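You operate a simulated robot arm through the tools that you are given. There is no shell and no other tool.

You run a simulated two-armed robot. Do the job below in one go: nothing can be reset, and whatever is moved stays where it is left.

## Task
Hold the grey tray on the trial table steady with one hand and put the grey rag in it with the other.
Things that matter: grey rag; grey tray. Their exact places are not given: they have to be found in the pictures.

The check looks at the end state, three seconds after you hand in, the way a careful person would. Anything else that was tipped, shoved, dropped, spilled or broken makes it a failure.

## Robot
Two 7-joint arms with two-finger parallel grippers on one trunk, on a base that drives. Base frame: it is fixed to the floor where the robot stands at the start and does not move with it; the origin is under the middle of the robot, x ahead of it, y to its left, z up; the surface under the hand at the start is at about z = 850. Lengths are in mm, angles in rad, forces in N, time in s.
The left shoulder is at the start at [70, 177, 1145], the right one opposite. With the tool pointing down near the work surface each hand reaches from about 300 to 740 mm from the robot's upright axis, wherever it stands, measured 20 degrees to its own side. Payload 3.43 kg a hand.
Tool frame (each hand has its own): the origin (TCP) lies between the finger pads and is the grasp point; the fingertips stand 30 mm ahead of it; z points along the fingers, y is the line along which they close. Largest opening 94 mm; finger width 28, thickness 10; the body of the gripper, 50 by 96 mm, starts 55 mm behind the TCP.
Orientation is told as [roll, pitch, yaw] about the base's x, y, z axes, in that order, counted from this pose: with the fingers straight down and closing along the base's y, the tool's x points along the base's -x, its y along +y and its z along -z.

## Interface
- The arms move only by the tool play_rows. It takes "left_series", "right_series" or both (then of equal length, played together; a hand with none holds still); each is text: rows parted by semicolons, each of 7 numbers parted by spaces: the turn, a rotation vector about the base's x, y, z in rad, then the shift along the base's x, y, z in mm, then the opening, from 0 (shut) to 1 (fully open). In form: wx wy wz tx ty tz gripper; .... A call has 1 to 20 rows; each row is the pose to reach, as a shift and turn from the pose commanded when the call began. Rows are played at 5 a second. More than 50 mm and 0.15 rad between two rows, or a gripper value outside its range, and nothing of the call is played. A pose out of reach is approached as far as the arm can. The call stops where the force on the tool passes 40 N (or 10 N more than at its start, if that is more) or the arm is blocked; 0.2 s more then pass. The fingers move at their own pace (about 153 mm/s each) and stop on an object; they squeeze with about 27 N. The grip force told is the motor's: it shows also when the fingers shut on nothing. Time passes only in rows, and 0.2 s behind the last, so rows that repeat a pose let the fingers close. The reply holds the time, the measured pose of the TCP, the force on the tool along the base axes, the opening and the grip force, in the units named above and with some noise, with the torque about the TCP (base axes, N m) and any sound that the robot's microphone picked up.
- Cameras (640 x 400 px; columns grow to the right, rows downward): "scene" is now at [123.2, -35.6, 1464]; the picture's right is [-0.30, -0.95, -0.00], its down [-0.64, 0.20, -0.74] and it looks along [0.71, -0.22, -0.67] (base axes); focal length 281 px, centre (320, 200). "left" rides on the left gripper at [76, -14, -103] in its tool frame; the picture's right is [0.18, 0.98, 0.00], its down [-0.75, 0.14, -0.64] and it looks along [-0.63, 0.12, 0.77] (tool axes); focal length 243 px, centre (320, 200). "right" rides on the right gripper at [76, 14, -103] in its tool frame; the picture's right is [-0.18, 0.98, 0.00], its down [-0.75, -0.14, -0.64] and it looks along [-0.63, -0.12, 0.77] (tool axes); focal length 243 px, centre (320, 200).
- grab_frame(camera): a new picture of that camera. No time passes.
- slide_trunk(by): slides the trunk up (or, below 0, down) by that many mm; the arms and the scene camera ride with it, the base frame stays. It gives what a move gives, with no picture.
- base_move(legs): drives the robot by 1 to 6 legs, each [ahead, turn to the left] in mm and rad, along the robot's own axes; the way and the turn of a leg run together, so that a leg with both is an arc; at most 1500 mm and 3.142 rad a leg. The arms and the cameras ride along, it lands a little off, and it stops where it bumps. It gives what a move gives.
- pan_tilt(pan, tilt): turns the head with the scene camera to pan (to the left, within 1.501 rad either way) and tilt (down, from -0.506 to 1.204), counted from straight ahead of the robot. It gives what a move gives.
- point_at(camera, pixels): there is no depth. For up to 12 entries [column, row, z] of the newest picture of that camera ("zoom" is the newest enlarged one), the place [x, y] in the base frame at which the ray of that pixel passes the height z, good to about 2 mm, but the place of the scene camera against the robot may be out by one fixed shift of up to 25 mm in any direction. No time passes.
- close_up(camera, box): a new picture of the part [left, top, right, bottom] of that camera's present view, enlarged. No time passes.
- close_job(): hands the job in; it is judged then, once.

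Leave the grippers open and the arms clear of the work at the hand-in unless told otherwise.

The tools are called after "Request:" by a JSON object that holds its "api" and its "payload". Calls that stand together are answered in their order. play_rows: Moves the arms, as the interface text tells. Its arguments: {"type":"object","properties":{"left_series":{"type":"string"},"right_series":{"type":"string"}},"required":[]} The other tools are called the same way: slide_trunk (by) slides the trunk up or down; base_move (legs) drives the base; pan_tilt (pan, tilt) turns the head that bears the scene camera; grab_frame (camera) takes a picture; point_at (camera, pixels) gives the place at which the rays of pixels pass given heights; close_up (camera, box) takes an enlarged picture of a part of a camera's view; close_job () hands the job in.

At the start:

```text
time: 0.0
left_tcp_pos: [573.1, 124.2, 1096.1]
left_ee_rot: [0.0, 0.0, 0.001]
left_contact_force: [0.4, 0.7, 0.2]
left_moment: [0.0, 0.01, 0.02]
left_width: 94.3
left_grasp_force: 0.1
right_tcp_pos: [430.8, -296.4, 1155.2]
right_ee_rot: [0.0, 0.001, 0.001]
right_contact_force: [0.6, 0.0, 0.3]
right_moment: [0.0, -0.03, 0.01]
right_width: 94.3
right_grasp_force: 0.0
trunk travel left (down, up): [-725.0, 115.0]
robot x, y, heading: [0.9, 4.2, 0.0]
head pan, tilt: [-0.302, 0.738]
```

scene: 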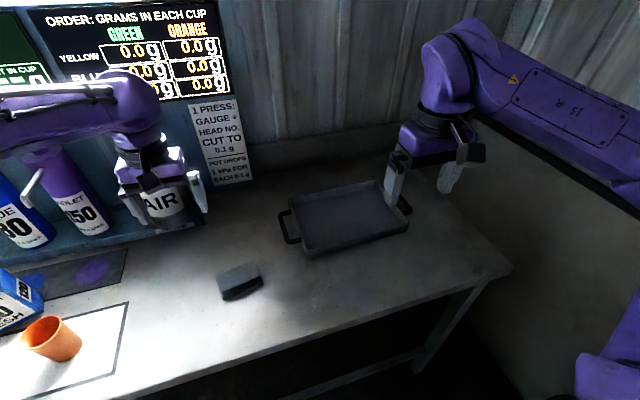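
right: 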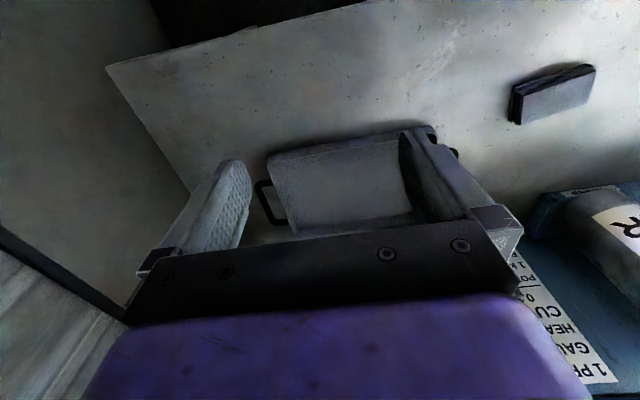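
left: 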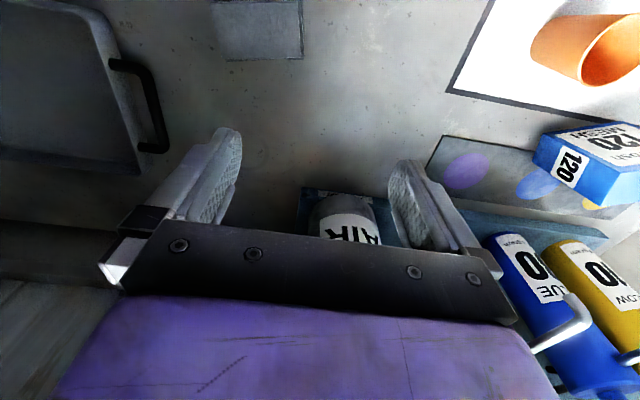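

I see the grey tray near (345, 215) and a grey block-like rag near (240, 280) in the scene picture. I'll start with close-ups of both, and get rough places at the table height.

Request:
{"api": "close_up", "payload": {"camera": "scene", "box": [200, 150, 440, 300]}}

Request:
{"api": "point_at", "payload": {"camera": "scene", "pixels": [[240, 282, 850], [220, 297, 850], [262, 284, 850], [217, 275, 870], [254, 263, 870], [305, 256, 850], [408, 228, 850], [290, 195, 880], [375, 180, 880], [284, 228, 870], [410, 205, 870], [510, 270, 850]]}}

```text
2.67 times, centred on (320, 225) of scene
```

zoom: 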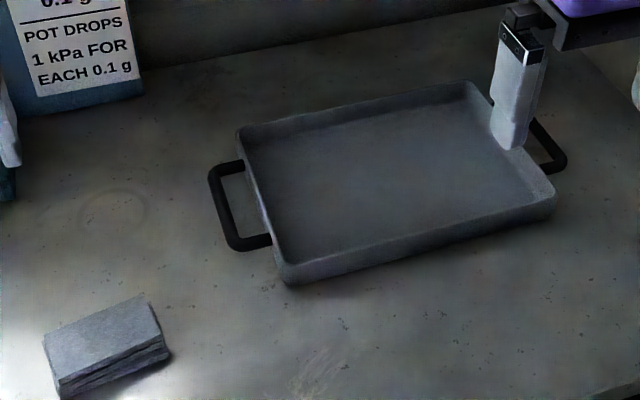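

```text
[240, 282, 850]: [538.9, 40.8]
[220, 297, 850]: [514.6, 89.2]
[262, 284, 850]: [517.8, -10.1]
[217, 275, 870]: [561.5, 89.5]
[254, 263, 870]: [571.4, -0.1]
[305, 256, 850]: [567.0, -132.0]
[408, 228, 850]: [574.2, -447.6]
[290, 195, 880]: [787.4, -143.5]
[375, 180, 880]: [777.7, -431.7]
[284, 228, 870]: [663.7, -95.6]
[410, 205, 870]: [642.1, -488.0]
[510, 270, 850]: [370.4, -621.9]
```

The rag is a folded pad roughly 90 mm by 50 mm at about (540, 40). The tray has a loop handle at each end. I'll check both with the hand cameras, which have no unknown shift: right view for tray (270–440, 130–230) and rag (510–597, 65–120).

Request:
{"api": "close_up", "payload": {"camera": "right", "box": [480, 40, 640, 140]}}

Request:
{"api": "close_up", "payload": {"camera": "right", "box": [240, 110, 480, 260]}}

Request:
{"api": "close_up", "payload": {"camera": "left", "box": [0, 0, 320, 200]}}

```text
4.00 times, centred on (560, 90) of right
```

zoom: 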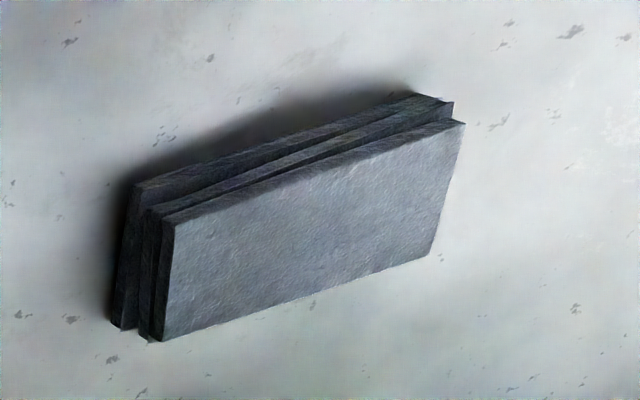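

```text
2.67 times, centred on (360, 185) of right
```

zoom: 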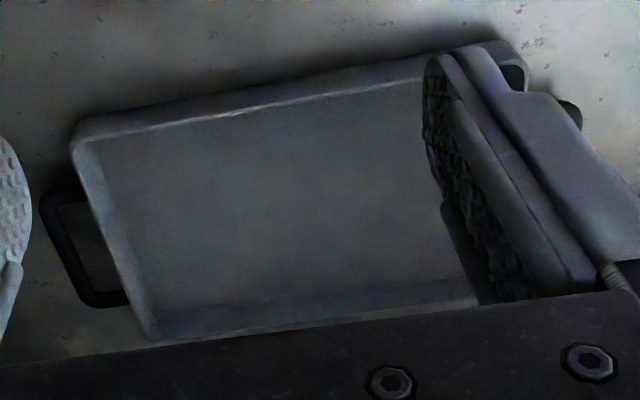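

```text
2.00 times, centred on (160, 100) of left
```

zoom: 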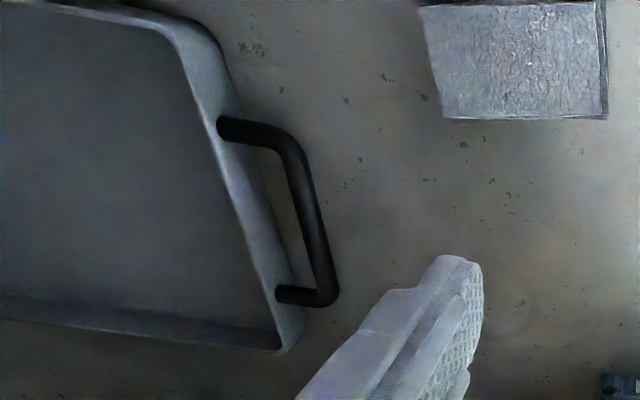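

I'll locate the rag and tray corners from both hand cameras at candidate heights, to triangulate the heights too.

Request:
{"api": "point_at", "payload": {"camera": "right", "pixels": [[523.75, 95.5, 875], [596.25, 70.5, 875], [587.5, 103.25, 875], [520.5, 125.25, 875], [513.75, 86.75, 850], [583.75, 63, 850], [508, 121.25, 850], [268, 157, 880], [270, 163, 880], [429, 128, 880], [299, 237, 880], [436, 139, 880]]}}

Request:
{"api": "point_at", "payload": {"camera": "left", "pixels": [[222, 59, 875], [300.5, 57, 875], [298, 2, 875], [212, 3, 875], [222, 59, 865], [300.5, 57, 865], [303, 59, 850], [109, 63, 870], [138, 147, 870], [152, 85, 870], [167, 150, 870], [141, 175, 880]]}}

```text
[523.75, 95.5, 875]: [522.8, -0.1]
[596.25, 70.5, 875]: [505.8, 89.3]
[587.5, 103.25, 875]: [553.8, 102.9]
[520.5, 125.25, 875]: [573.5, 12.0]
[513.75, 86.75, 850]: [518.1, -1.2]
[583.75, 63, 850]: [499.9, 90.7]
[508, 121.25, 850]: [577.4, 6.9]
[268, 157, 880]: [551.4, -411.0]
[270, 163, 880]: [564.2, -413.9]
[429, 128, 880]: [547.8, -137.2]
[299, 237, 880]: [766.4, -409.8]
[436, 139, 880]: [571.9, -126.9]
```

```text
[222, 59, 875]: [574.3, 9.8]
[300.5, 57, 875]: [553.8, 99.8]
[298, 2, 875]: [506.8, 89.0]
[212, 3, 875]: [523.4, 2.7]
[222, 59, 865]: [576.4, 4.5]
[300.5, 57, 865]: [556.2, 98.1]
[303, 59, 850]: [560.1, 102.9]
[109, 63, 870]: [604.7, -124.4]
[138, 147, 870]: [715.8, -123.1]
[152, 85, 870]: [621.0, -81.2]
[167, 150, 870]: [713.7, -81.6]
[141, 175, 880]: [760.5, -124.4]
```

Both views agree: the rag top is at z≈875, with corners about (523,0), (506,89), (554,101), (573,11), so its centre is about (539,50). Its short side is 51 mm, turned about 0.195 rad. The tray spans roughly x 550–765, y −411 to −127. My plan is for the right hand to pinch the near wall and the left hand to carry the rag. First I test, high and free, whether the left hand can reach over the tray's left part (615, −190).

Request:
{"api": "play_rows", "payload": {"left_series": "0 0 0 5 -40 0 1; 0 0 0 10 -80 -10 1; 0 0 0 15 -120 -20 1; 0 0 0 20 -160 -30 1; 0 0 0 25 -200 -40 1; 0 0 0 30 -240 -50 1; 0 0 0 35 -275 -60 1; 0 0 0 42 -314 -76 1; 0 0 0 42 -314 -76 1"}}

Request:
{"api": "grab_frame", "payload": {"camera": "left"}}

Request:
{"api": "grab_frame", "payload": {"camera": "scene"}}

```text
time: 2.0
left_tcp_pos: [561.1, -117.4, 1023.6]
left_ee_rot: [0.006, 0.005, 0.0]
left_contact_force: [0.6, 0.4, -0.4]
left_moment: [-0.03, 0.01, 0.0]
left_width: 93.8
left_grasp_force: 0.0
left hand out of reach, approached as far as the arm can: row 5, 6, 7, 8, 9
right_tcp_pos: [431.9, -294.9, 1155.4]
right_ee_rot: [-0.002, 0.001, 0.0]
right_contact_force: [0.8, 0.9, -0.4]
right_moment: [-0.04, 0.01, 0.0]
right_width: 93.9
right_grasp_force: 0.0
trunk travel left (down, up): [-725.0, 115.0]
robot x, y, heading: [-1.6, 1.3, -0.0]
head pan, tilt: [-0.302, 0.738]
```

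```text
taken
```

left: 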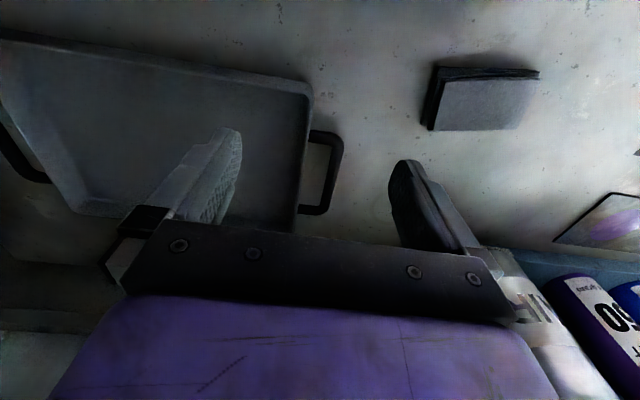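

```text
taken
```

scene: 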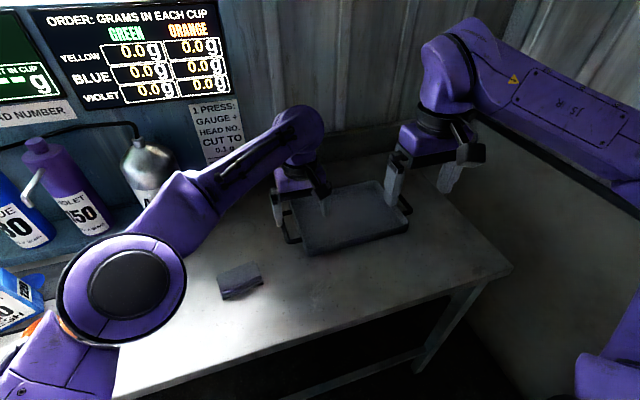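

The left arm's reach ends at (561, −117), short of the tray's inside, so the base must come closer or turn. Next I look straight down in front of the robot to see how much floor there is before the table.

Request:
{"api": "pan_tilt", "payload": {"pan": 0, "tilt": 1.2}}

Request:
{"api": "grab_frame", "payload": {"camera": "scene"}}

```text
time: 2.9
left_tcp_pos: [563.1, -119.4, 1024.4]
left_ee_rot: [0.008, 0.007, -0.003]
left_contact_force: [1.1, -0.6, 0.3]
left_moment: [0.0, -0.03, -0.05]
left_width: 94.1
left_grasp_force: 0.1
right_tcp_pos: [431.4, -296.1, 1154.0]
right_ee_rot: [0.001, 0.0, 0.001]
right_contact_force: [-0.7, 0.0, -0.4]
right_moment: [0.02, 0.0, 0.02]
right_width: 94.0
right_grasp_force: 0.0
trunk travel left (down, up): [-725.0, 115.0]
robot x, y, heading: [2.5, 2.1, -0.0]
head pan, tilt: [0.0, 1.201]
```

```text
taken
```

scene: 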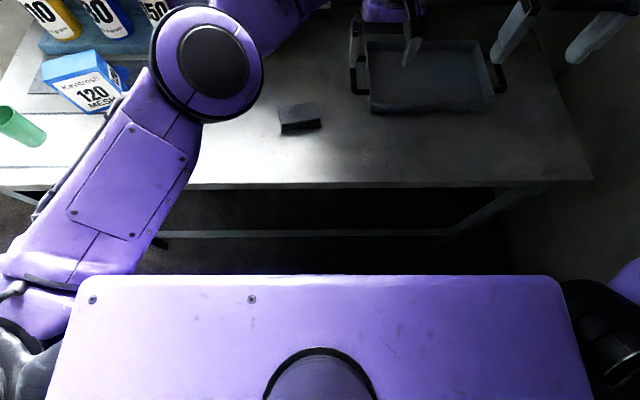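

The table's near edge is at row ~187 and the robot's torso top front edge at row ~275. I'll read off their distances.

Request:
{"api": "point_at", "payload": {"camera": "scene", "pixels": [[320, 187, 850], [150, 190, 850], [590, 182, 850], [320, 275, 1200], [320, 275, 1145], [320, 275, 300], [320, 235, 300], [320, 235, 200], [300, 118, 860], [430, 80, 850], [370, 112, 850], [496, 110, 850]]}}

```text
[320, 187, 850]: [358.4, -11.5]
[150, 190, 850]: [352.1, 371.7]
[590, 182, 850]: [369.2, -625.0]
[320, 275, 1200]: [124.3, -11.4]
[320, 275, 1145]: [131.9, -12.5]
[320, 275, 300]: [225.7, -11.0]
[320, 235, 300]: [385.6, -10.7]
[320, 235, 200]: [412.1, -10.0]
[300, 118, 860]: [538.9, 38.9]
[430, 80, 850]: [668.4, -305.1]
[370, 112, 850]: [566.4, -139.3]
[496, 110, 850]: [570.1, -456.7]
```

There is clear floor: the torso front is at x≈130 and nothing of the base shows beyond x≈225 at z = 300, against the table edge at x≈358 and its stretcher at ≈390. So about 100 mm ahead is safe.

My revised plan is for the right hand to pick the rag and the left hand to hold the tray's left handle. First I park the left hand high, back and to the left.

Request:
{"api": "play_rows", "payload": {"left_series": "0 0 0 -16 34 10 1; 0 0 0 -33 68 20 1; 0 0 0 -50 102 30 1; 0 0 0 -66 136 40 1; 0 0 0 -83 170 50 1; 0 0 0 -99 204 60 1; 0 0 0 -116 238 70 1; 0 0 0 -132 272 80 1; 0 0 0 -149 305 90 1; 0 0 0 -165 339 100 1; 0 0 0 -182 373 110 1; 0 0 0 -198 407 120 1; 0 0 0 -215 440 130 1; 0 0 0 -215 440 130 1"}}

```text
time: 5.9
left_tcp_pos: [347.7, 321.8, 1152.1]
left_ee_rot: [0.002, 0.0, 0.0]
left_contact_force: [0.1, 0.3, 0.6]
left_moment: [0.03, 0.0, -0.01]
left_width: 93.8
left_grasp_force: 0.0
right_tcp_pos: [431.4, -296.9, 1155.3]
right_ee_rot: [0.0, -0.001, -0.001]
right_contact_force: [-0.7, 0.1, -0.4]
right_moment: [0.02, -0.04, 0.03]
right_width: 94.0
right_grasp_force: 0.0
trunk travel left (down, up): [-725.0, 115.0]
robot x, y, heading: [2.9, -2.4, 0.001]
head pan, tilt: [0.0, 1.201]
```

The left hand is parked at (348, 322, 1152). Now I drive ahead 100 mm; both hands are high and the way is clear.

Request:
{"api": "base_move", "payload": {"legs": [[100, 0]]}}

Request:
{"api": "grab_frame", "payload": {"camera": "scene"}}

Request:
{"api": "grab_frame", "payload": {"camera": "left"}}

Request:
{"api": "grab_frame", "payload": {"camera": "right"}}

```text
time: 7.1
left_tcp_pos: [448.1, 321.8, 1152.1]
left_ee_rot: [0.001, -0.001, -0.001]
left_contact_force: [-0.1, -0.1, -1.6]
left_moment: [0.01, 0.0, 0.03]
left_width: 94.0
left_grasp_force: 0.1
right_tcp_pos: [531.7, -296.0, 1155.0]
right_ee_rot: [0.001, 0.0, 0.001]
right_contact_force: [0.3, 0.2, -0.6]
right_moment: [0.01, 0.0, -0.02]
right_width: 94.1
right_grasp_force: 0.3
trunk travel left (down, up): [-725.0, 115.0]
robot x, y, heading: [98.5, 1.7, 0.001]
head pan, tilt: [0.0, 1.201]
```

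```text
taken
```

scene: 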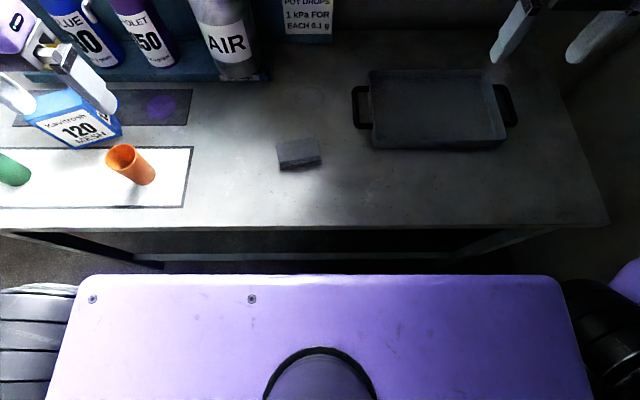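

```text
taken
```

left: 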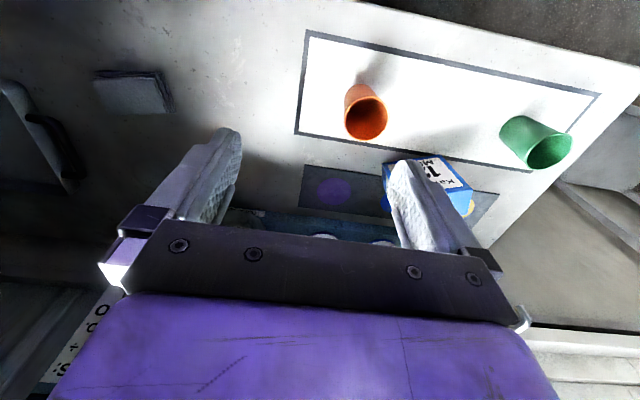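

```text
taken
```

right: 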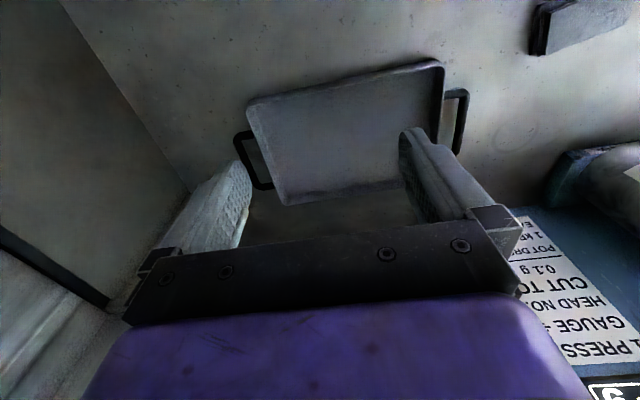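

The drive went as planned to x≈98.5 with nothing touched. The tray is now well seen in the right camera (245–470, 60–205), so I'll enlarge it.

Request:
{"api": "close_up", "payload": {"camera": "right", "box": [224, 50, 480, 210]}}

Request:
{"api": "close_up", "payload": {"camera": "scene", "box": [264, 60, 520, 220]}}

```text
2.50 times, centred on (352, 130) of right
```

zoom: 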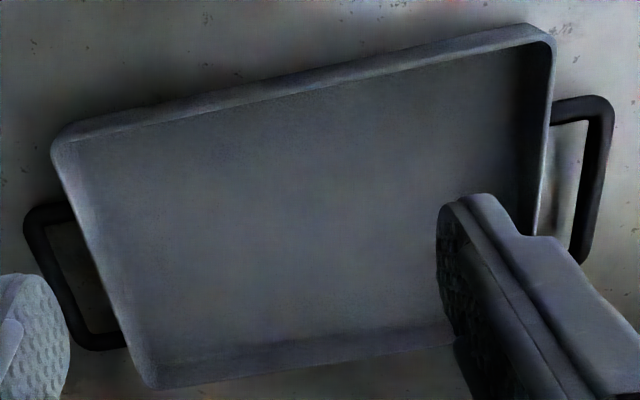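

```text
2.50 times, centred on (392, 140) of scene
```

zoom: 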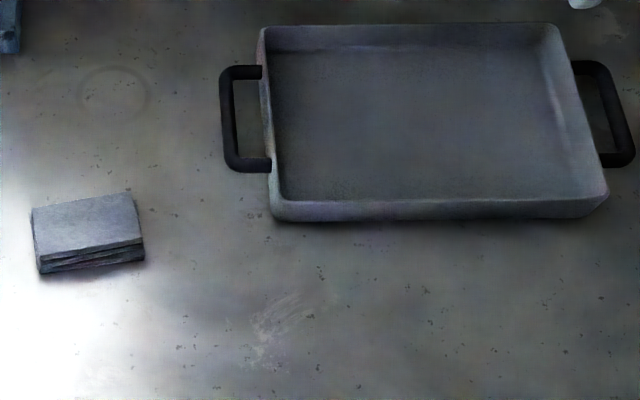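

I now bring the right hand above the rag at (539, 50, 990). I turn it +1.766 about z so its fingers close across the rag's 51 mm side, with the camera kept on the tray side, away from the left arm.

Request:
{"api": "play_rows", "payload": {"right_series": "0 0 0.147 0.6 28.9 -13.7 1; 0 0 0.294 1.3 57.7 -27.5 1; 0 0 0.4415 1.9 86.6 -41.2 1; 0 0 0.589 2.6 115.5 -55 1; 0 0 0.736 3.2 144.4 -68.7 1; 0 0 0.883 3.9 173.2 -82.5 1; 0 0 1.03 4.5 202.1 -96.2 1; 0 0 1.177 5.2 231 -110 1; 0 0 1.3245 5.8 259.9 -123.7 1; 0 0 1.472 6.5 288.7 -137.5 1; 0 0 1.619 7.1 317.6 -151.2 1; 0 0 1.766 7.8 346.5 -165 1; 0 0 1.766 7.8 346.5 -165 1"}}

Request:
{"api": "grab_frame", "payload": {"camera": "right"}}

Request:
{"api": "grab_frame", "payload": {"camera": "scene"}}

```text
time: 9.9
left_tcp_pos: [448.0, 322.0, 1153.4]
left_ee_rot: [0.0, 0.0, -0.001]
left_contact_force: [0.2, 0.2, 0.6]
left_moment: [0.0, -0.04, -0.01]
left_width: 94.1
left_grasp_force: 0.1
right_tcp_pos: [539.3, 50.3, 987.4]
right_ee_rot: [0.0, 0.0, 1.768]
right_contact_force: [-0.9, 0.2, 0.4]
right_moment: [-0.02, 0.01, -0.06]
right_width: 94.0
right_grasp_force: 0.0
trunk travel left (down, up): [-725.0, 115.0]
robot x, y, heading: [98.5, 2.4, -0.001]
head pan, tilt: [0.0, 1.201]
```

```text
taken
```

right: 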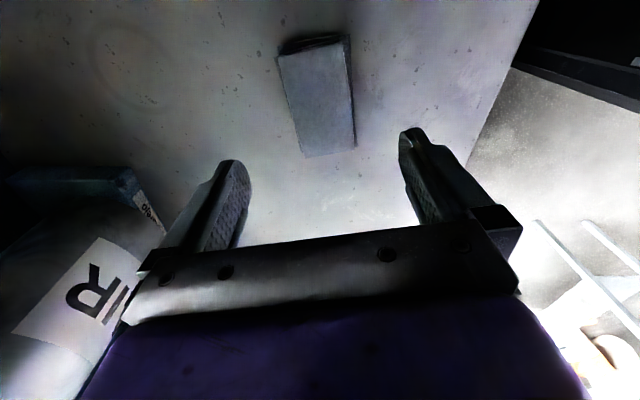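

```text
taken
```

scene: 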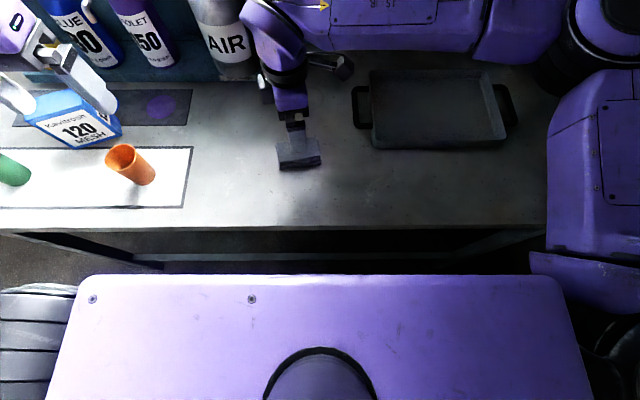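

The hand is above the rag at (539, 50, 987), turned 1.768. I check the rag's corners once more from this nearer view (277–355, 40–157) before going down, and where the AIR bottle stands.

Request:
{"api": "close_up", "payload": {"camera": "right", "box": [240, 20, 400, 120]}}

Request:
{"api": "close_up", "payload": {"camera": "right", "box": [240, 90, 400, 190]}}

Request:
{"api": "close_up", "payload": {"camera": "scene", "box": [200, 0, 520, 200]}}

```text
4.00 times, centred on (320, 70) of right
```

zoom: 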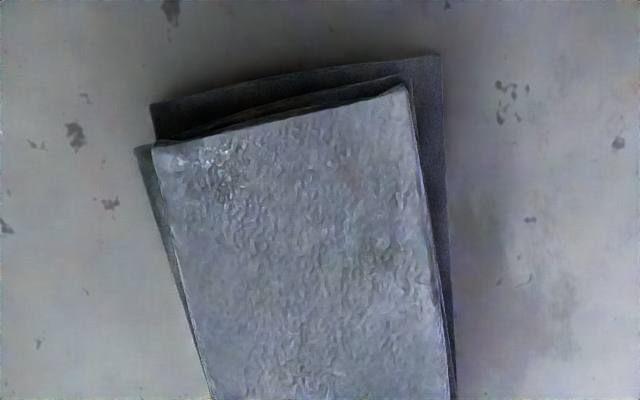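

```text
4.00 times, centred on (320, 140) of right
```

zoom: 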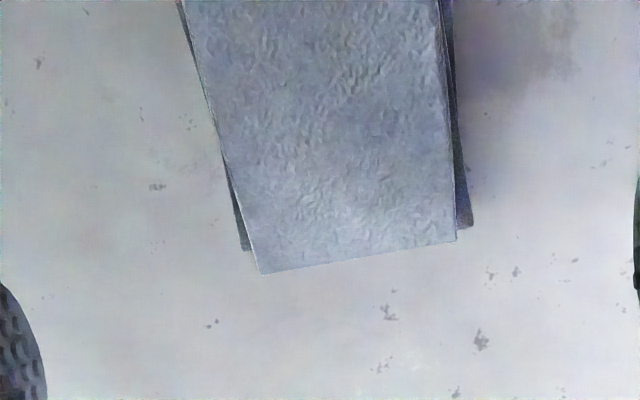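

```text
2.00 times, centred on (360, 100) of scene
```

zoom: 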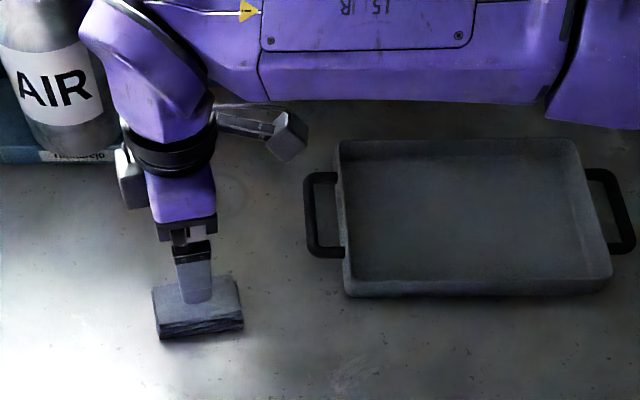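

Corner pixels in the right view: (277.5, 57), (341, 42), (354, 150), (305.5, 158). I convert them at the rag's top height. I also place the AIR bottle's foot.

Request:
{"api": "point_at", "payload": {"camera": "right", "pixels": [[277.5, 57, 875], [341.25, 42, 875], [354.25, 150, 875], [305.5, 158, 875], [278, 47, 852], [350, 34, 852], [358, 147, 852]]}}

Request:
{"api": "point_at", "payload": {"camera": "scene", "pixels": [[235, 78, 860], [258, 75, 860], [205, 70, 1000], [300, 50, 1100], [400, 50, 1150], [400, 50, 1250], [590, 60, 1150], [250, 60, 1200]]}}

```text
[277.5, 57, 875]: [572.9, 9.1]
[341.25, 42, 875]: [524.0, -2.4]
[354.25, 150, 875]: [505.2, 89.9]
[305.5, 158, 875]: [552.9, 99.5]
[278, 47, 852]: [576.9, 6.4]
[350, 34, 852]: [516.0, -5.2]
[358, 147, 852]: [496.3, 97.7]
```

```text
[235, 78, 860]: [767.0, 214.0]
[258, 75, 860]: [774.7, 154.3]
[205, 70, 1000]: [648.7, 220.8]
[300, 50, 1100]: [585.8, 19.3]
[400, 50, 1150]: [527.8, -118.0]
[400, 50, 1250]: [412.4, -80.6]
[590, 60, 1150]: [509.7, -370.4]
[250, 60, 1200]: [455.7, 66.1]
```

The rag's centre is confirmed at about (538, 48), and the lower layers spread to about 61 mm across, which fits well within the 94 mm opening. I go down open to TCP z≈889 first and read the force.

Request:
{"api": "play_rows", "payload": {"right_series": "0 0 0.01 -2 -2 -25 1; 0 0 0.01 -2 -2 -50 1; 0 0 0.01 -2 -2 -75 1; 0 0 0.01 -2 -2 -90 1; 0 0 0.01 -2 -2 -99 1; 0 0 0.01 -2 -2 -99 1"}}

Request:
{"api": "grab_frame", "payload": {"camera": "right"}}

```text
time: 11.3
left_tcp_pos: [448.0, 322.2, 1151.7]
left_ee_rot: [0.0, 0.001, 0.0]
left_contact_force: [0.5, 0.6, -0.6]
left_moment: [-0.02, 0.0, -0.01]
left_width: 93.9
left_grasp_force: 0.1
right_tcp_pos: [537.1, 50.7, 890.1]
right_ee_rot: [0.001, 0.0, 1.777]
right_contact_force: [0.6, -0.1, 1.6]
right_moment: [-0.01, -0.03, 0.01]
right_width: 93.8
right_grasp_force: 0.0
trunk travel left (down, up): [-725.0, 115.0]
robot x, y, heading: [103.1, 0.1, 0.006]
head pan, tilt: [0.0, 1.201]
```

```text
taken
```

right: 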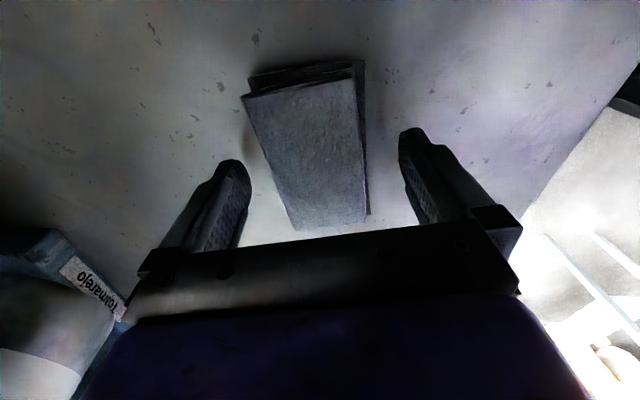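

The rag lies well between the fingers and there is no contact. I go 6 mm further down, to tips about 4 mm above the table, and close on the rag.

Request:
{"api": "play_rows", "payload": {"right_series": "0 0 0 0 -1 -3 1; 0 0 0 0 -1 -6 1; 0 0 0 0 -1 -6 1; 0 0 0 0 -1 -6 0.7; 0 0 0 0 -1 -6 0.5; 0 0 0 0 -1 -6 0.2; 0 0 0 0 -1 -6 0; 0 0 0 0 -1 -6 0; 0 0 0 0 -1 -6 0"}}

Request:
{"api": "grab_frame", "payload": {"camera": "right"}}

```text
time: 13.3
left_tcp_pos: [449.1, 322.2, 1153.1]
left_ee_rot: [-0.001, 0.0, 0.0]
left_contact_force: [0.5, -0.4, 0.0]
left_moment: [0.01, -0.04, 0.03]
left_width: 93.9
left_grasp_force: 0.0
right_tcp_pos: [537.4, 48.6, 884.4]
right_ee_rot: [0.0, 0.001, 1.777]
right_contact_force: [-0.6, 0.1, 1.1]
right_moment: [-0.01, -0.01, 0.0]
right_width: 58.7
right_grasp_force: 27.0
trunk travel left (down, up): [-725.0, 115.0]
robot x, y, heading: [100.4, 0.7, -0.0]
head pan, tilt: [0.0, 1.201]
```

```text
taken
```

right: 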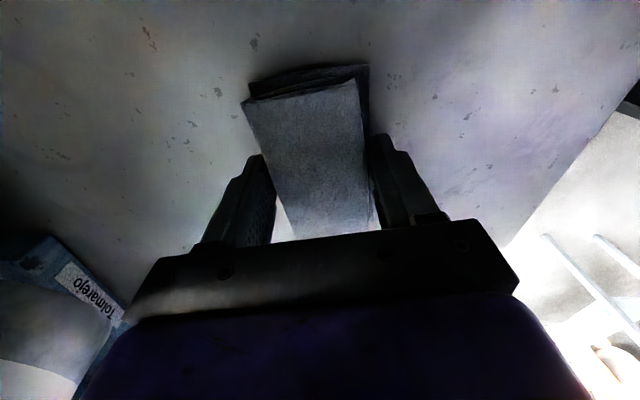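

The grip holds at 58.7 mm with 27 N. I lift slowly by 100 mm and look whether the whole rag comes along.

Request:
{"api": "play_rows", "payload": {"right_series": "0 0 0 0 0 10 0; 0 0 0 0 0 20 0; 0 0 0 0 0 40 0; 0 0 0 0 0 60 0; 0 0 0 0 0 80 0; 0 0 0 0 0 100 0; 0 0 0 0 0 100 0"}}

Request:
{"api": "grab_frame", "payload": {"camera": "right"}}

Request:
{"api": "grab_frame", "payload": {"camera": "scene"}}

```text
time: 14.9
left_tcp_pos: [447.9, 322.4, 1151.9]
left_ee_rot: [0.001, 0.0, 0.002]
left_contact_force: [0.2, -0.3, -0.3]
left_moment: [0.01, -0.01, 0.02]
left_width: 93.9
left_grasp_force: 0.1
right_tcp_pos: [538.1, 47.5, 985.0]
right_ee_rot: [-0.001, 0.0, 1.777]
right_contact_force: [0.1, 0.8, -0.3]
right_moment: [0.01, -0.03, 0.0]
right_width: 59.0
right_grasp_force: 27.1
trunk travel left (down, up): [-725.0, 115.0]
robot x, y, heading: [102.2, 4.4, -0.001]
head pan, tilt: [0.0, 1.201]
```

```text
taken
```

right: 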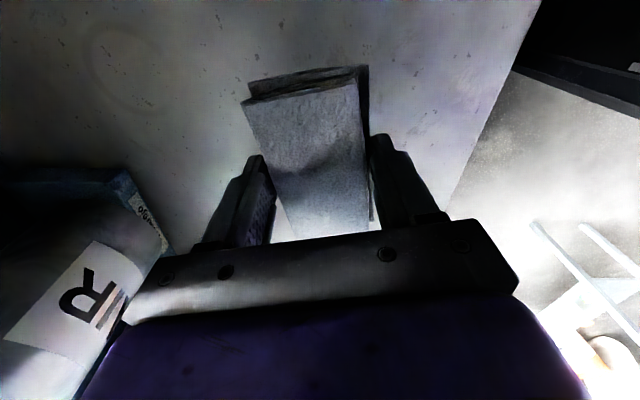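

```text
taken
```

scene: 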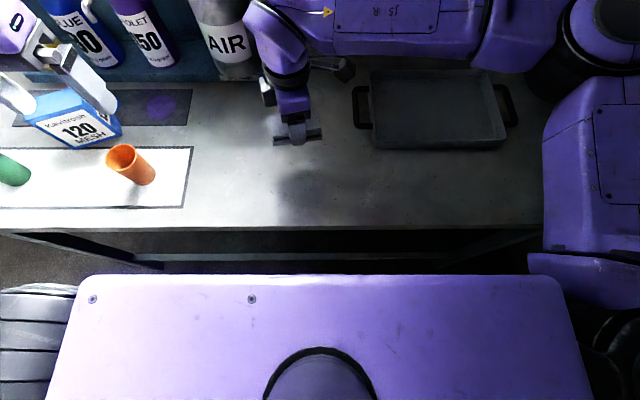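

The whole rag is in the hand and the table below is clear. I carry it at z≈995 over the middle of the tray, to about (660, −290), turning −0.2 so it lines up with the tray.

Request:
{"api": "play_rows", "payload": {"right_series": "0 0 -0.017 10 -28 1 0; 0 0 -0.034 20 -56 2 0; 0 0 -0.05 30 -84 3 0; 0 0 -0.067 41 -112 4 0; 0 0 -0.084 51 -140 5 0; 0 0 -0.1 61 -169 6 0; 0 0 -0.117 71 -197 7 0; 0 0 -0.134 81 -225 8 0; 0 0 -0.15 92 -253 9 0; 0 0 -0.167 102 -281 10 0; 0 0 -0.184 112 -309 10 0; 0 0 -0.2 122 -337 10 0; 0 0 -0.2 122 -337 10 0"}}

Request:
{"api": "grab_frame", "payload": {"camera": "right"}}

Request:
{"api": "grab_frame", "payload": {"camera": "scene"}}

```text
time: 17.7
left_tcp_pos: [447.3, 322.7, 1152.0]
left_ee_rot: [-0.002, 0.002, -0.001]
left_contact_force: [-0.8, 0.1, 0.3]
left_moment: [0.01, -0.01, -0.03]
left_width: 94.0
left_grasp_force: 0.0
right_tcp_pos: [659.9, -289.0, 993.7]
right_ee_rot: [0.0, -0.001, 1.575]
right_contact_force: [-0.1, 0.5, -0.7]
right_moment: [0.01, 0.0, -0.02]
right_width: 58.9
right_grasp_force: 26.5
trunk travel left (down, up): [-725.0, 115.0]
robot x, y, heading: [101.2, -1.5, 0.003]
head pan, tilt: [0.0, 1.201]
```

```text
taken
```

right: 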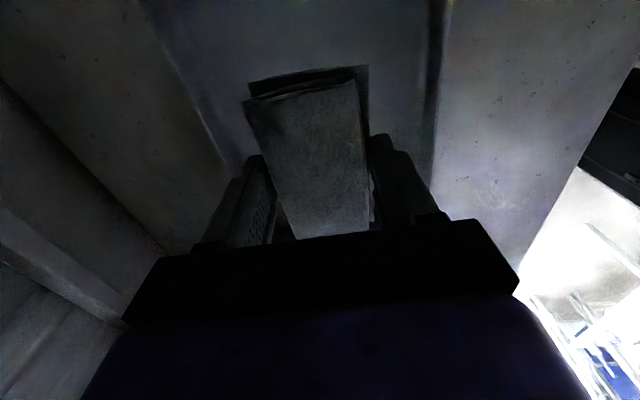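

```text
taken
```

scene: 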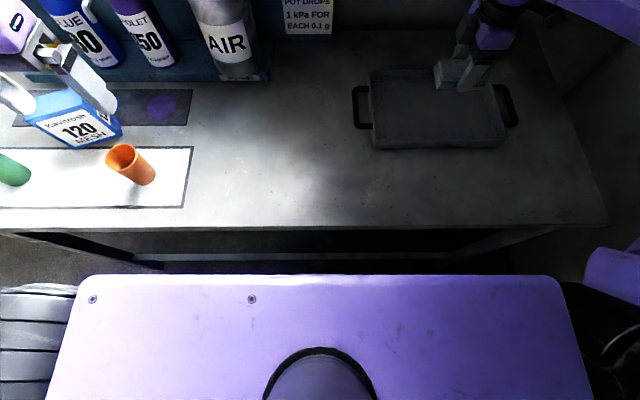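

The rag hangs over the tray and the right hand holds still there at (660, −289, 994). Now the left hand comes toward the left handle, first to a viewing place at (600, −50, 1050).

Request:
{"api": "play_rows", "payload": {"left_series": "0 0 0 12.7 -31 -8.5 1; 0 0 0 25.3 -62 -17 1; 0 0 0 38 -93 -25.5 1; 0 0 0 50.7 -124 -34 1; 0 0 0 63.3 -155 -42.5 1; 0 0 0 76 -186 -51 1; 0 0 0 88.7 -217 -59.5 1; 0 0 0 101.3 -248 -68 1; 0 0 0 114 -279 -76.5 1; 0 0 0 126.7 -310 -85 1; 0 0 0 139.3 -341 -93.5 1; 0 0 0 152 -372 -102 1; 0 0 0 152 -372 -102 1"}}

Request:
{"api": "grab_frame", "payload": {"camera": "left"}}

Request:
{"api": "grab_frame", "payload": {"camera": "scene"}}

```text
time: 20.5
left_tcp_pos: [602.7, -46.4, 1057.1]
left_ee_rot: [-0.017, -0.005, 0.011]
left_contact_force: [-0.5, 0.0, 0.0]
left_moment: [0.01, 0.02, 0.01]
left_width: 94.0
left_grasp_force: 0.1
right_tcp_pos: [658.1, -289.1, 994.4]
right_ee_rot: [0.001, 0.0, 1.576]
right_contact_force: [-0.5, 0.3, 0.4]
right_moment: [0.02, -0.03, 0.0]
right_width: 58.9
right_grasp_force: 28.1
trunk travel left (down, up): [-725.0, 115.0]
robot x, y, heading: [101.5, 1.1, -0.002]
head pan, tilt: [0.0, 1.201]
```

```text
taken
```

left: 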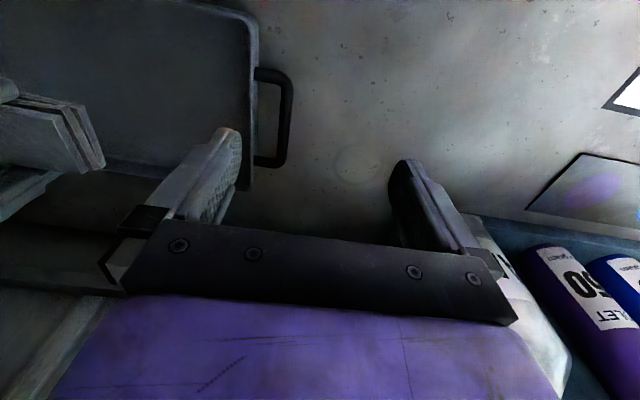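

```text
taken
```

scene: 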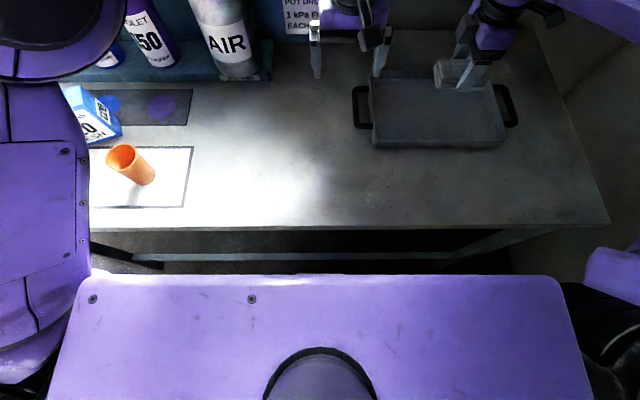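

The handle's bar is visible at (285, 120) in the left view. I'll enlarge it for accurate placing.

Request:
{"api": "close_up", "payload": {"camera": "left", "box": [192, 40, 352, 140]}}

Request:
{"api": "close_up", "payload": {"camera": "left", "box": [192, 95, 352, 195]}}

```text
4.00 times, centred on (272, 90) of left
```

zoom: 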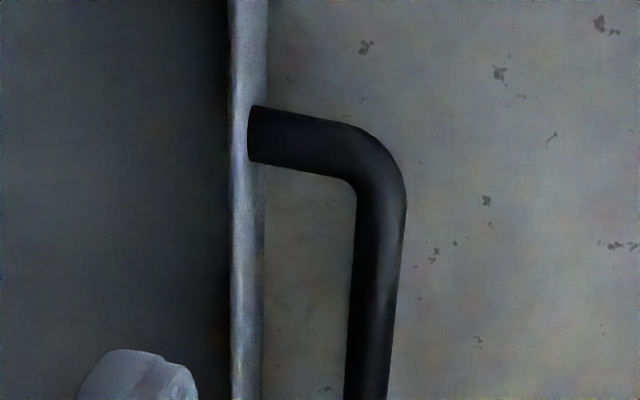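

```text
4.00 times, centred on (272, 145) of left
```

zoom: 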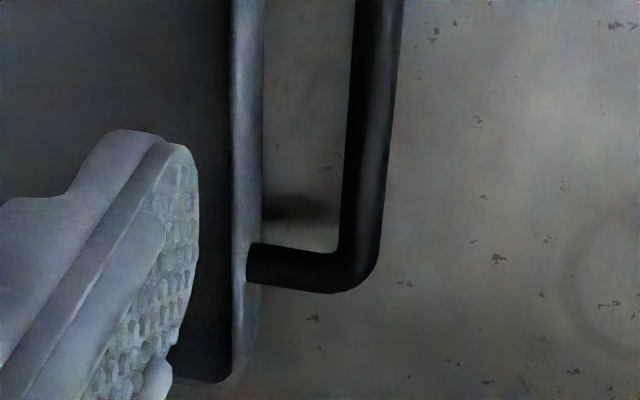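

I convert the handle corners — near (287.75, 80.75), far (281.25, 163) — at several heights, and will match them against the earlier view.

Request:
{"api": "point_at", "payload": {"camera": "left", "pixels": [[287.75, 80.75, 860], [287.75, 80.75, 870], [287.75, 80.75, 880], [281.25, 163, 860], [281.25, 163, 870], [281.25, 163, 880], [284.5, 120, 870], [254, 73.5, 870], [254, 161, 870], [250, 100, 880], [258, 100, 880], [258, 100, 870]]}}

```text
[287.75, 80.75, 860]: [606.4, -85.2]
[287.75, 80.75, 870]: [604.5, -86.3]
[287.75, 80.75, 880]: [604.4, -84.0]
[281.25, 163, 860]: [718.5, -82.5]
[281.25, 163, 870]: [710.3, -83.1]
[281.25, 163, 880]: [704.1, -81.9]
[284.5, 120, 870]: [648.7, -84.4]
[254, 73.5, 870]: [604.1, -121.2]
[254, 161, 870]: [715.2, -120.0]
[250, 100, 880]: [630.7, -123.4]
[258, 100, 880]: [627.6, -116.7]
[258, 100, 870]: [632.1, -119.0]
```

Comparing the two views puts the bar's centre line at y≈−84.5 and z≈875, running x≈605–707, with the tray's wall about 27 mm further in. I'll straddle the bar with a narrow opening of 0.3 (28 mm) so the inner finger fits between bar and wall. First I hover above at (645, −84, ~985).

Request:
{"api": "play_rows", "payload": {"left_series": "0 0 0 12 -9 -16 0.6; 0 0 0 24 -18 -32 0.3; 0 0 0 36 -27 -48 0.3; 0 0 0 45 -34 -65 0.3; 0 0 0 45 -34 -65 0.3; 0 0 0 45 -34 -65 0.3"}}

Request:
{"api": "grab_frame", "payload": {"camera": "left"}}

```text
time: 21.9
left_tcp_pos: [651.5, -76.2, 988.0]
left_ee_rot: [-0.011, 0.002, 0.021]
left_contact_force: [0.1, 0.4, 0.4]
left_moment: [-0.01, 0.02, -0.01]
left_width: 28.6
left_grasp_force: 0.0
right_tcp_pos: [660.5, -289.9, 994.5]
right_ee_rot: [0.001, 0.0, 1.576]
right_contact_force: [1.1, -0.2, -1.0]
right_moment: [0.03, -0.01, -0.01]
right_width: 59.1
right_grasp_force: 26.8
trunk travel left (down, up): [-725.0, 115.0]
robot x, y, heading: [101.2, 1.8, 0.003]
head pan, tilt: [0.0, 1.201]
```

```text
taken
```

left: 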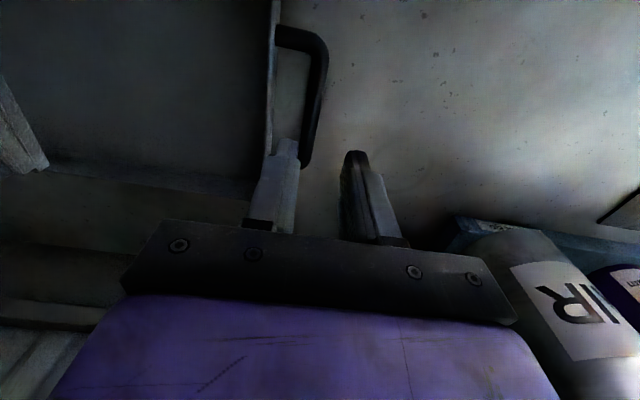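

The hand is at (651.5, −76, 988), a bit off, with the fingers 28.6 mm apart. I enlarge the handle region here (260–340, 20–180) to set the final shift.

Request:
{"api": "close_up", "payload": {"camera": "left", "box": [220, 10, 412, 130]}}

Request:
{"api": "close_up", "payload": {"camera": "left", "box": [220, 90, 412, 210]}}

```text
3.33 times, centred on (316, 70) of left
```

zoom: 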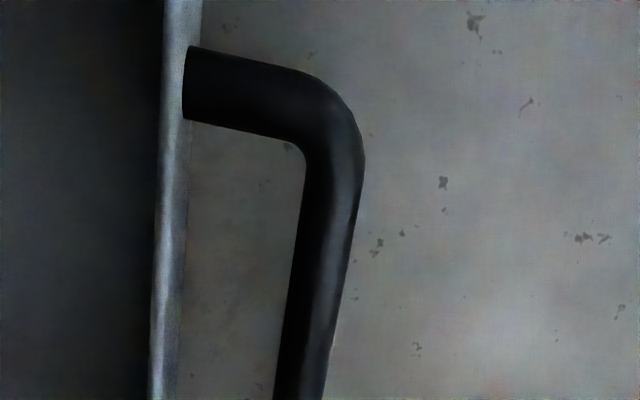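

```text
3.33 times, centred on (316, 150) of left
```

zoom: 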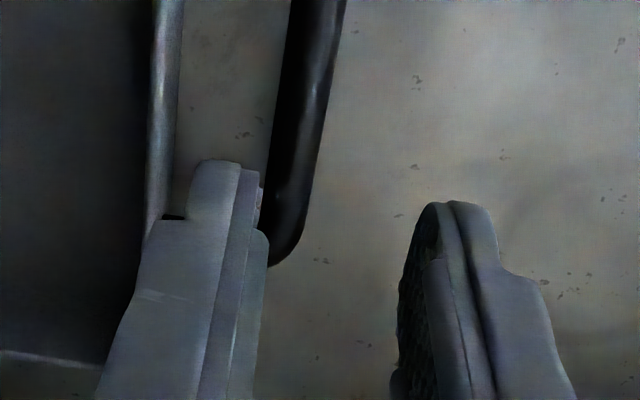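

I convert the bar's centre (316.6, 85), (310.3, 124), its edges and the wall's edges.

Request:
{"api": "point_at", "payload": {"camera": "left", "pixels": [[316.6, 85, 875], [310.3, 124, 875], [316.6, 85, 865], [310.3, 124, 865], [308.8, 85, 875], [324.7, 85, 875], [276, 85, 885], [276, 85, 875], [276, 85, 851], [267, 85, 885], [306, 160, 875]]}}

```text
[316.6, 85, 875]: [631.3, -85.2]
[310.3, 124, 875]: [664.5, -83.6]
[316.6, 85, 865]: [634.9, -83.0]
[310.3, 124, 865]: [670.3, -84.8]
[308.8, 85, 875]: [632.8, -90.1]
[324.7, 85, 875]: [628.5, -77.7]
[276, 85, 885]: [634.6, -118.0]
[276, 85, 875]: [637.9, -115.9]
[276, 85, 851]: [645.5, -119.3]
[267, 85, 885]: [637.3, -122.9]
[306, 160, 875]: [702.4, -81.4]
```

The bar's centre is at y≈−84.5 with a thickness of 12.4 mm, and the wall's outside is at y≈−117. I descend part way to z≈930 (tips still above the bar), correcting by −6.5 in x and −8.3 in y.

Request:
{"api": "play_rows", "payload": {"left_series": "0 0 0 -3 -4 -15 0.3; 0 0 0 -6.5 -8.3 -30 0.3; 0 0 0 -6.5 -8.3 -45 0.3; 0 0 0 -6.5 -8.3 -58 0.3; 0 0 0 -6.5 -8.3 -58 0.3; 0 0 0 -6.5 -8.3 -58 0.3"}}

Request:
{"api": "grab_frame", "payload": {"camera": "left"}}

```text
time: 23.3
left_tcp_pos: [638.9, -90.4, 925.4]
left_ee_rot: [0.001, 0.0, 0.002]
left_contact_force: [-0.1, -0.1, 1.0]
left_moment: [0.0, 0.01, -0.02]
left_width: 27.9
left_grasp_force: 0.0
right_tcp_pos: [660.4, -290.1, 994.4]
right_ee_rot: [0.0, 0.001, 1.576]
right_contact_force: [-0.2, 0.4, -0.4]
right_moment: [0.04, 0.01, 0.01]
right_width: 58.9
right_grasp_force: 27.4
trunk travel left (down, up): [-725.0, 115.0]
robot x, y, heading: [101.5, -0.1, 0.0]
head pan, tilt: [0.0, 1.201]
```

```text
taken
```

left: 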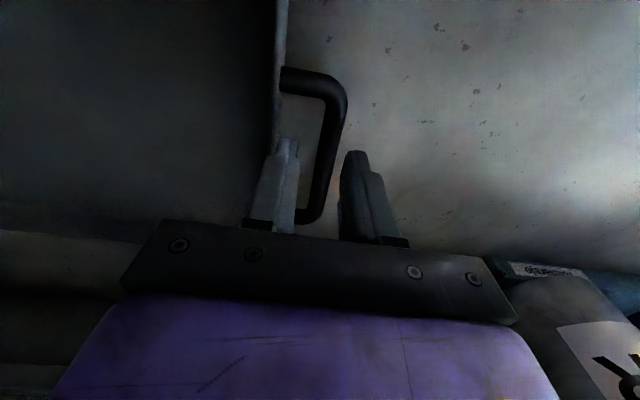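

Now the hand tracks well: (639, −90.4, 925). The bar needs the hand about 6.5 mm further to +y. I shift +6 x, +7 y at this height and look again.

Request:
{"api": "play_rows", "payload": {"left_series": "0 0 0 3 3.5 0 0.3; 0 0 0 6 7 0 0.3; 0 0 0 6 7 0 0.3"}}

Request:
{"api": "close_up", "payload": {"camera": "left", "box": [240, 50, 432, 170]}}

Request:
{"api": "close_up", "payload": {"camera": "left", "box": [240, 130, 432, 250]}}

```text
time: 24.1
left_tcp_pos: [646.7, -85.1, 927.8]
left_ee_rot: [-0.001, 0.0, 0.002]
left_contact_force: [-0.7, 0.2, 0.2]
left_moment: [0.0, 0.01, 0.0]
left_width: 28.2
left_grasp_force: 0.1
right_tcp_pos: [660.3, -290.5, 995.1]
right_ee_rot: [-0.001, -0.001, 1.576]
right_contact_force: [0.6, -0.4, -0.4]
right_moment: [-0.01, -0.02, 0.02]
right_width: 58.9
right_grasp_force: 27.2
trunk travel left (down, up): [-725.0, 115.0]
robot x, y, heading: [100.1, -2.5, 0.001]
head pan, tilt: [0.0, 1.201]
```

```text
3.33 times, centred on (336, 110) of left
```

zoom: 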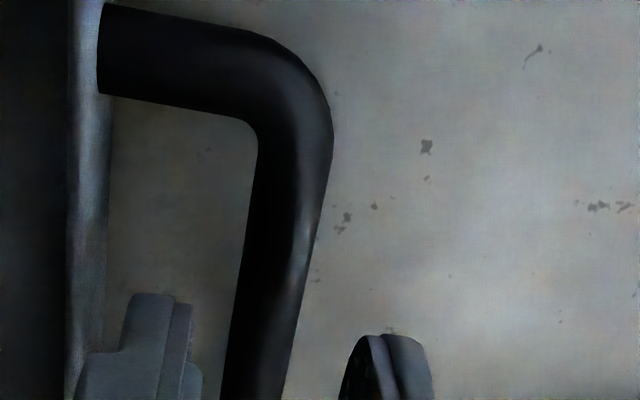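

```text
3.33 times, centred on (336, 190) of left
```

zoom: 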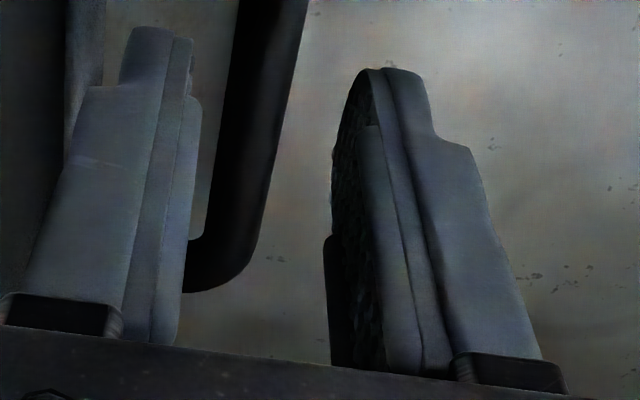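

I check the bar's centre again from this nearer view: (325.8, 110) and (316.8, 161), plus its edges and the wall edge at (272.5, 110).

Request:
{"api": "point_at", "payload": {"camera": "left", "pixels": [[325.8, 110, 875], [316.8, 161, 875], [325.8, 110, 868], [316.8, 161, 868], [315, 110, 875], [336.6, 110, 875], [272, 110, 885], [272, 110, 851]]}}

```text
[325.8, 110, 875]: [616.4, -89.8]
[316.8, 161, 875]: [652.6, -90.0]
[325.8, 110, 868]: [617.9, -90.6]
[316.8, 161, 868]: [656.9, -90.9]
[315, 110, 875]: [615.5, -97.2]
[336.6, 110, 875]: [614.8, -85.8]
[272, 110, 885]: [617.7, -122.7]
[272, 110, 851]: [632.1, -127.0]
```

In tool geometry the bar lies on the hand's mid-plane to within about 1 mm, and the inner finger's back clears the wall by about 5 mm. I narrow the opening to 0.25 for an even gap and descend in small steps to TCP z≈886, which puts the tips at about 856, below the bar.

Request:
{"api": "play_rows", "payload": {"left_series": "0 0 0 0 0 -6 0.25; 0 0 0 0 0 -14 0.25; 0 0 0 0 0 -22 0.25; 0 0 0 0 0 -30 0.25; 0 0 0 0 0 -36 0.25; 0 0 0 0 0 -41 0.25; 0 0 0 0 0 -41 0.25"}}

Request:
{"api": "grab_frame", "payload": {"camera": "left"}}

Request:
{"api": "close_up", "payload": {"camera": "left", "box": [224, 100, 416, 220]}}

```text
time: 25.7
left_tcp_pos: [645.2, -86.5, 886.4]
left_ee_rot: [0.0, -0.001, 0.001]
left_contact_force: [0.2, -1.3, -0.5]
left_moment: [0.01, 0.01, 0.01]
left_width: 23.5
left_grasp_force: 0.0
right_tcp_pos: [661.0, -290.7, 994.4]
right_ee_rot: [-0.002, -0.001, 1.576]
right_contact_force: [-0.2, -0.3, -1.0]
right_moment: [-0.02, 0.0, -0.05]
right_width: 58.8
right_grasp_force: 27.0
trunk travel left (down, up): [-725.0, 115.0]
robot x, y, heading: [102.0, -0.7, 0.001]
head pan, tilt: [0.0, 1.201]
```

```text
taken
```

left: 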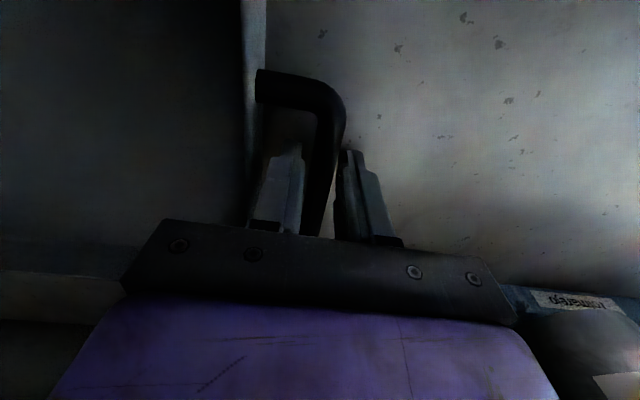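

```text
3.33 times, centred on (320, 160) of left
```

zoom: 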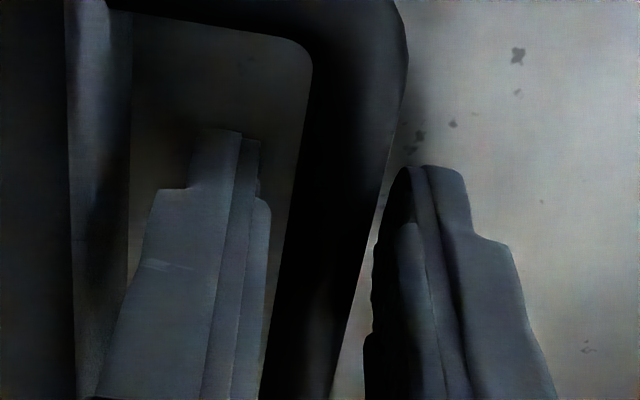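

The bar sits nicely between the fingers with no contact. I close the left hand slowly on it.

Request:
{"api": "play_rows", "payload": {"left_series": "0 0 0 0 0 0 0.2; 0 0 0 0 0 0 0.16; 0 0 0 0 0 0 0.13; 0 0 0 0 0 0 0.1; 0 0 0 0 0 0 0.05; 0 0 0 0 0 0 0; 0 0 0 0 0 0 0; 0 0 0 0 0 0 0"}}

Request:
{"api": "grab_frame", "payload": {"camera": "left"}}

Request:
{"api": "grab_frame", "payload": {"camera": "scene"}}

Request:
{"api": "grab_frame", "payload": {"camera": "right"}}

```text
time: 27.5
left_tcp_pos: [645.4, -85.4, 886.1]
left_ee_rot: [0.0, 0.0, 0.0]
left_contact_force: [0.3, 0.2, 0.3]
left_moment: [0.04, 0.0, 0.23]
left_width: 13.4
left_grasp_force: 26.9
right_tcp_pos: [660.3, -289.2, 994.9]
right_ee_rot: [-0.001, 0.001, 1.576]
right_contact_force: [0.8, -1.0, 0.0]
right_moment: [0.0, 0.0, -0.02]
right_width: 58.9
right_grasp_force: 27.4
trunk travel left (down, up): [-725.0, 115.0]
robot x, y, heading: [101.3, -4.2, 0.001]
head pan, tilt: [0.0, 1.201]
```

```text
taken
```

left: 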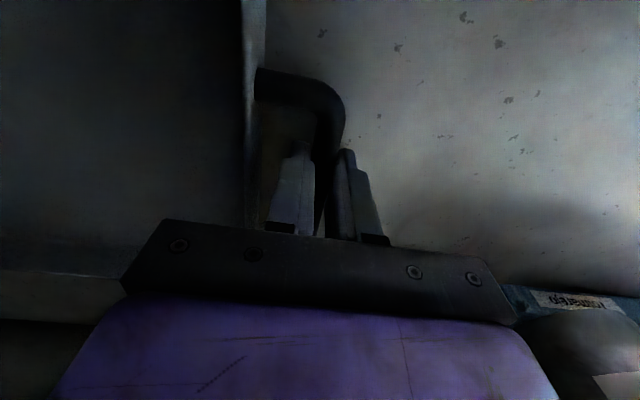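

```text
taken
```

scene: 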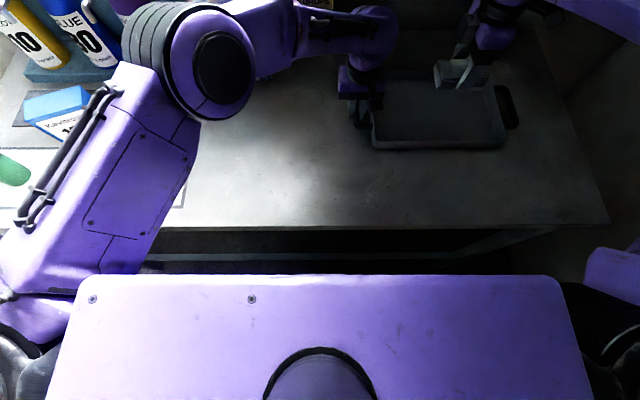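

```text
taken
```

right: 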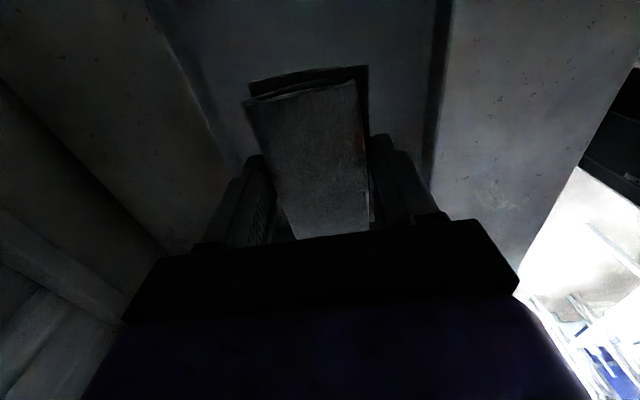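

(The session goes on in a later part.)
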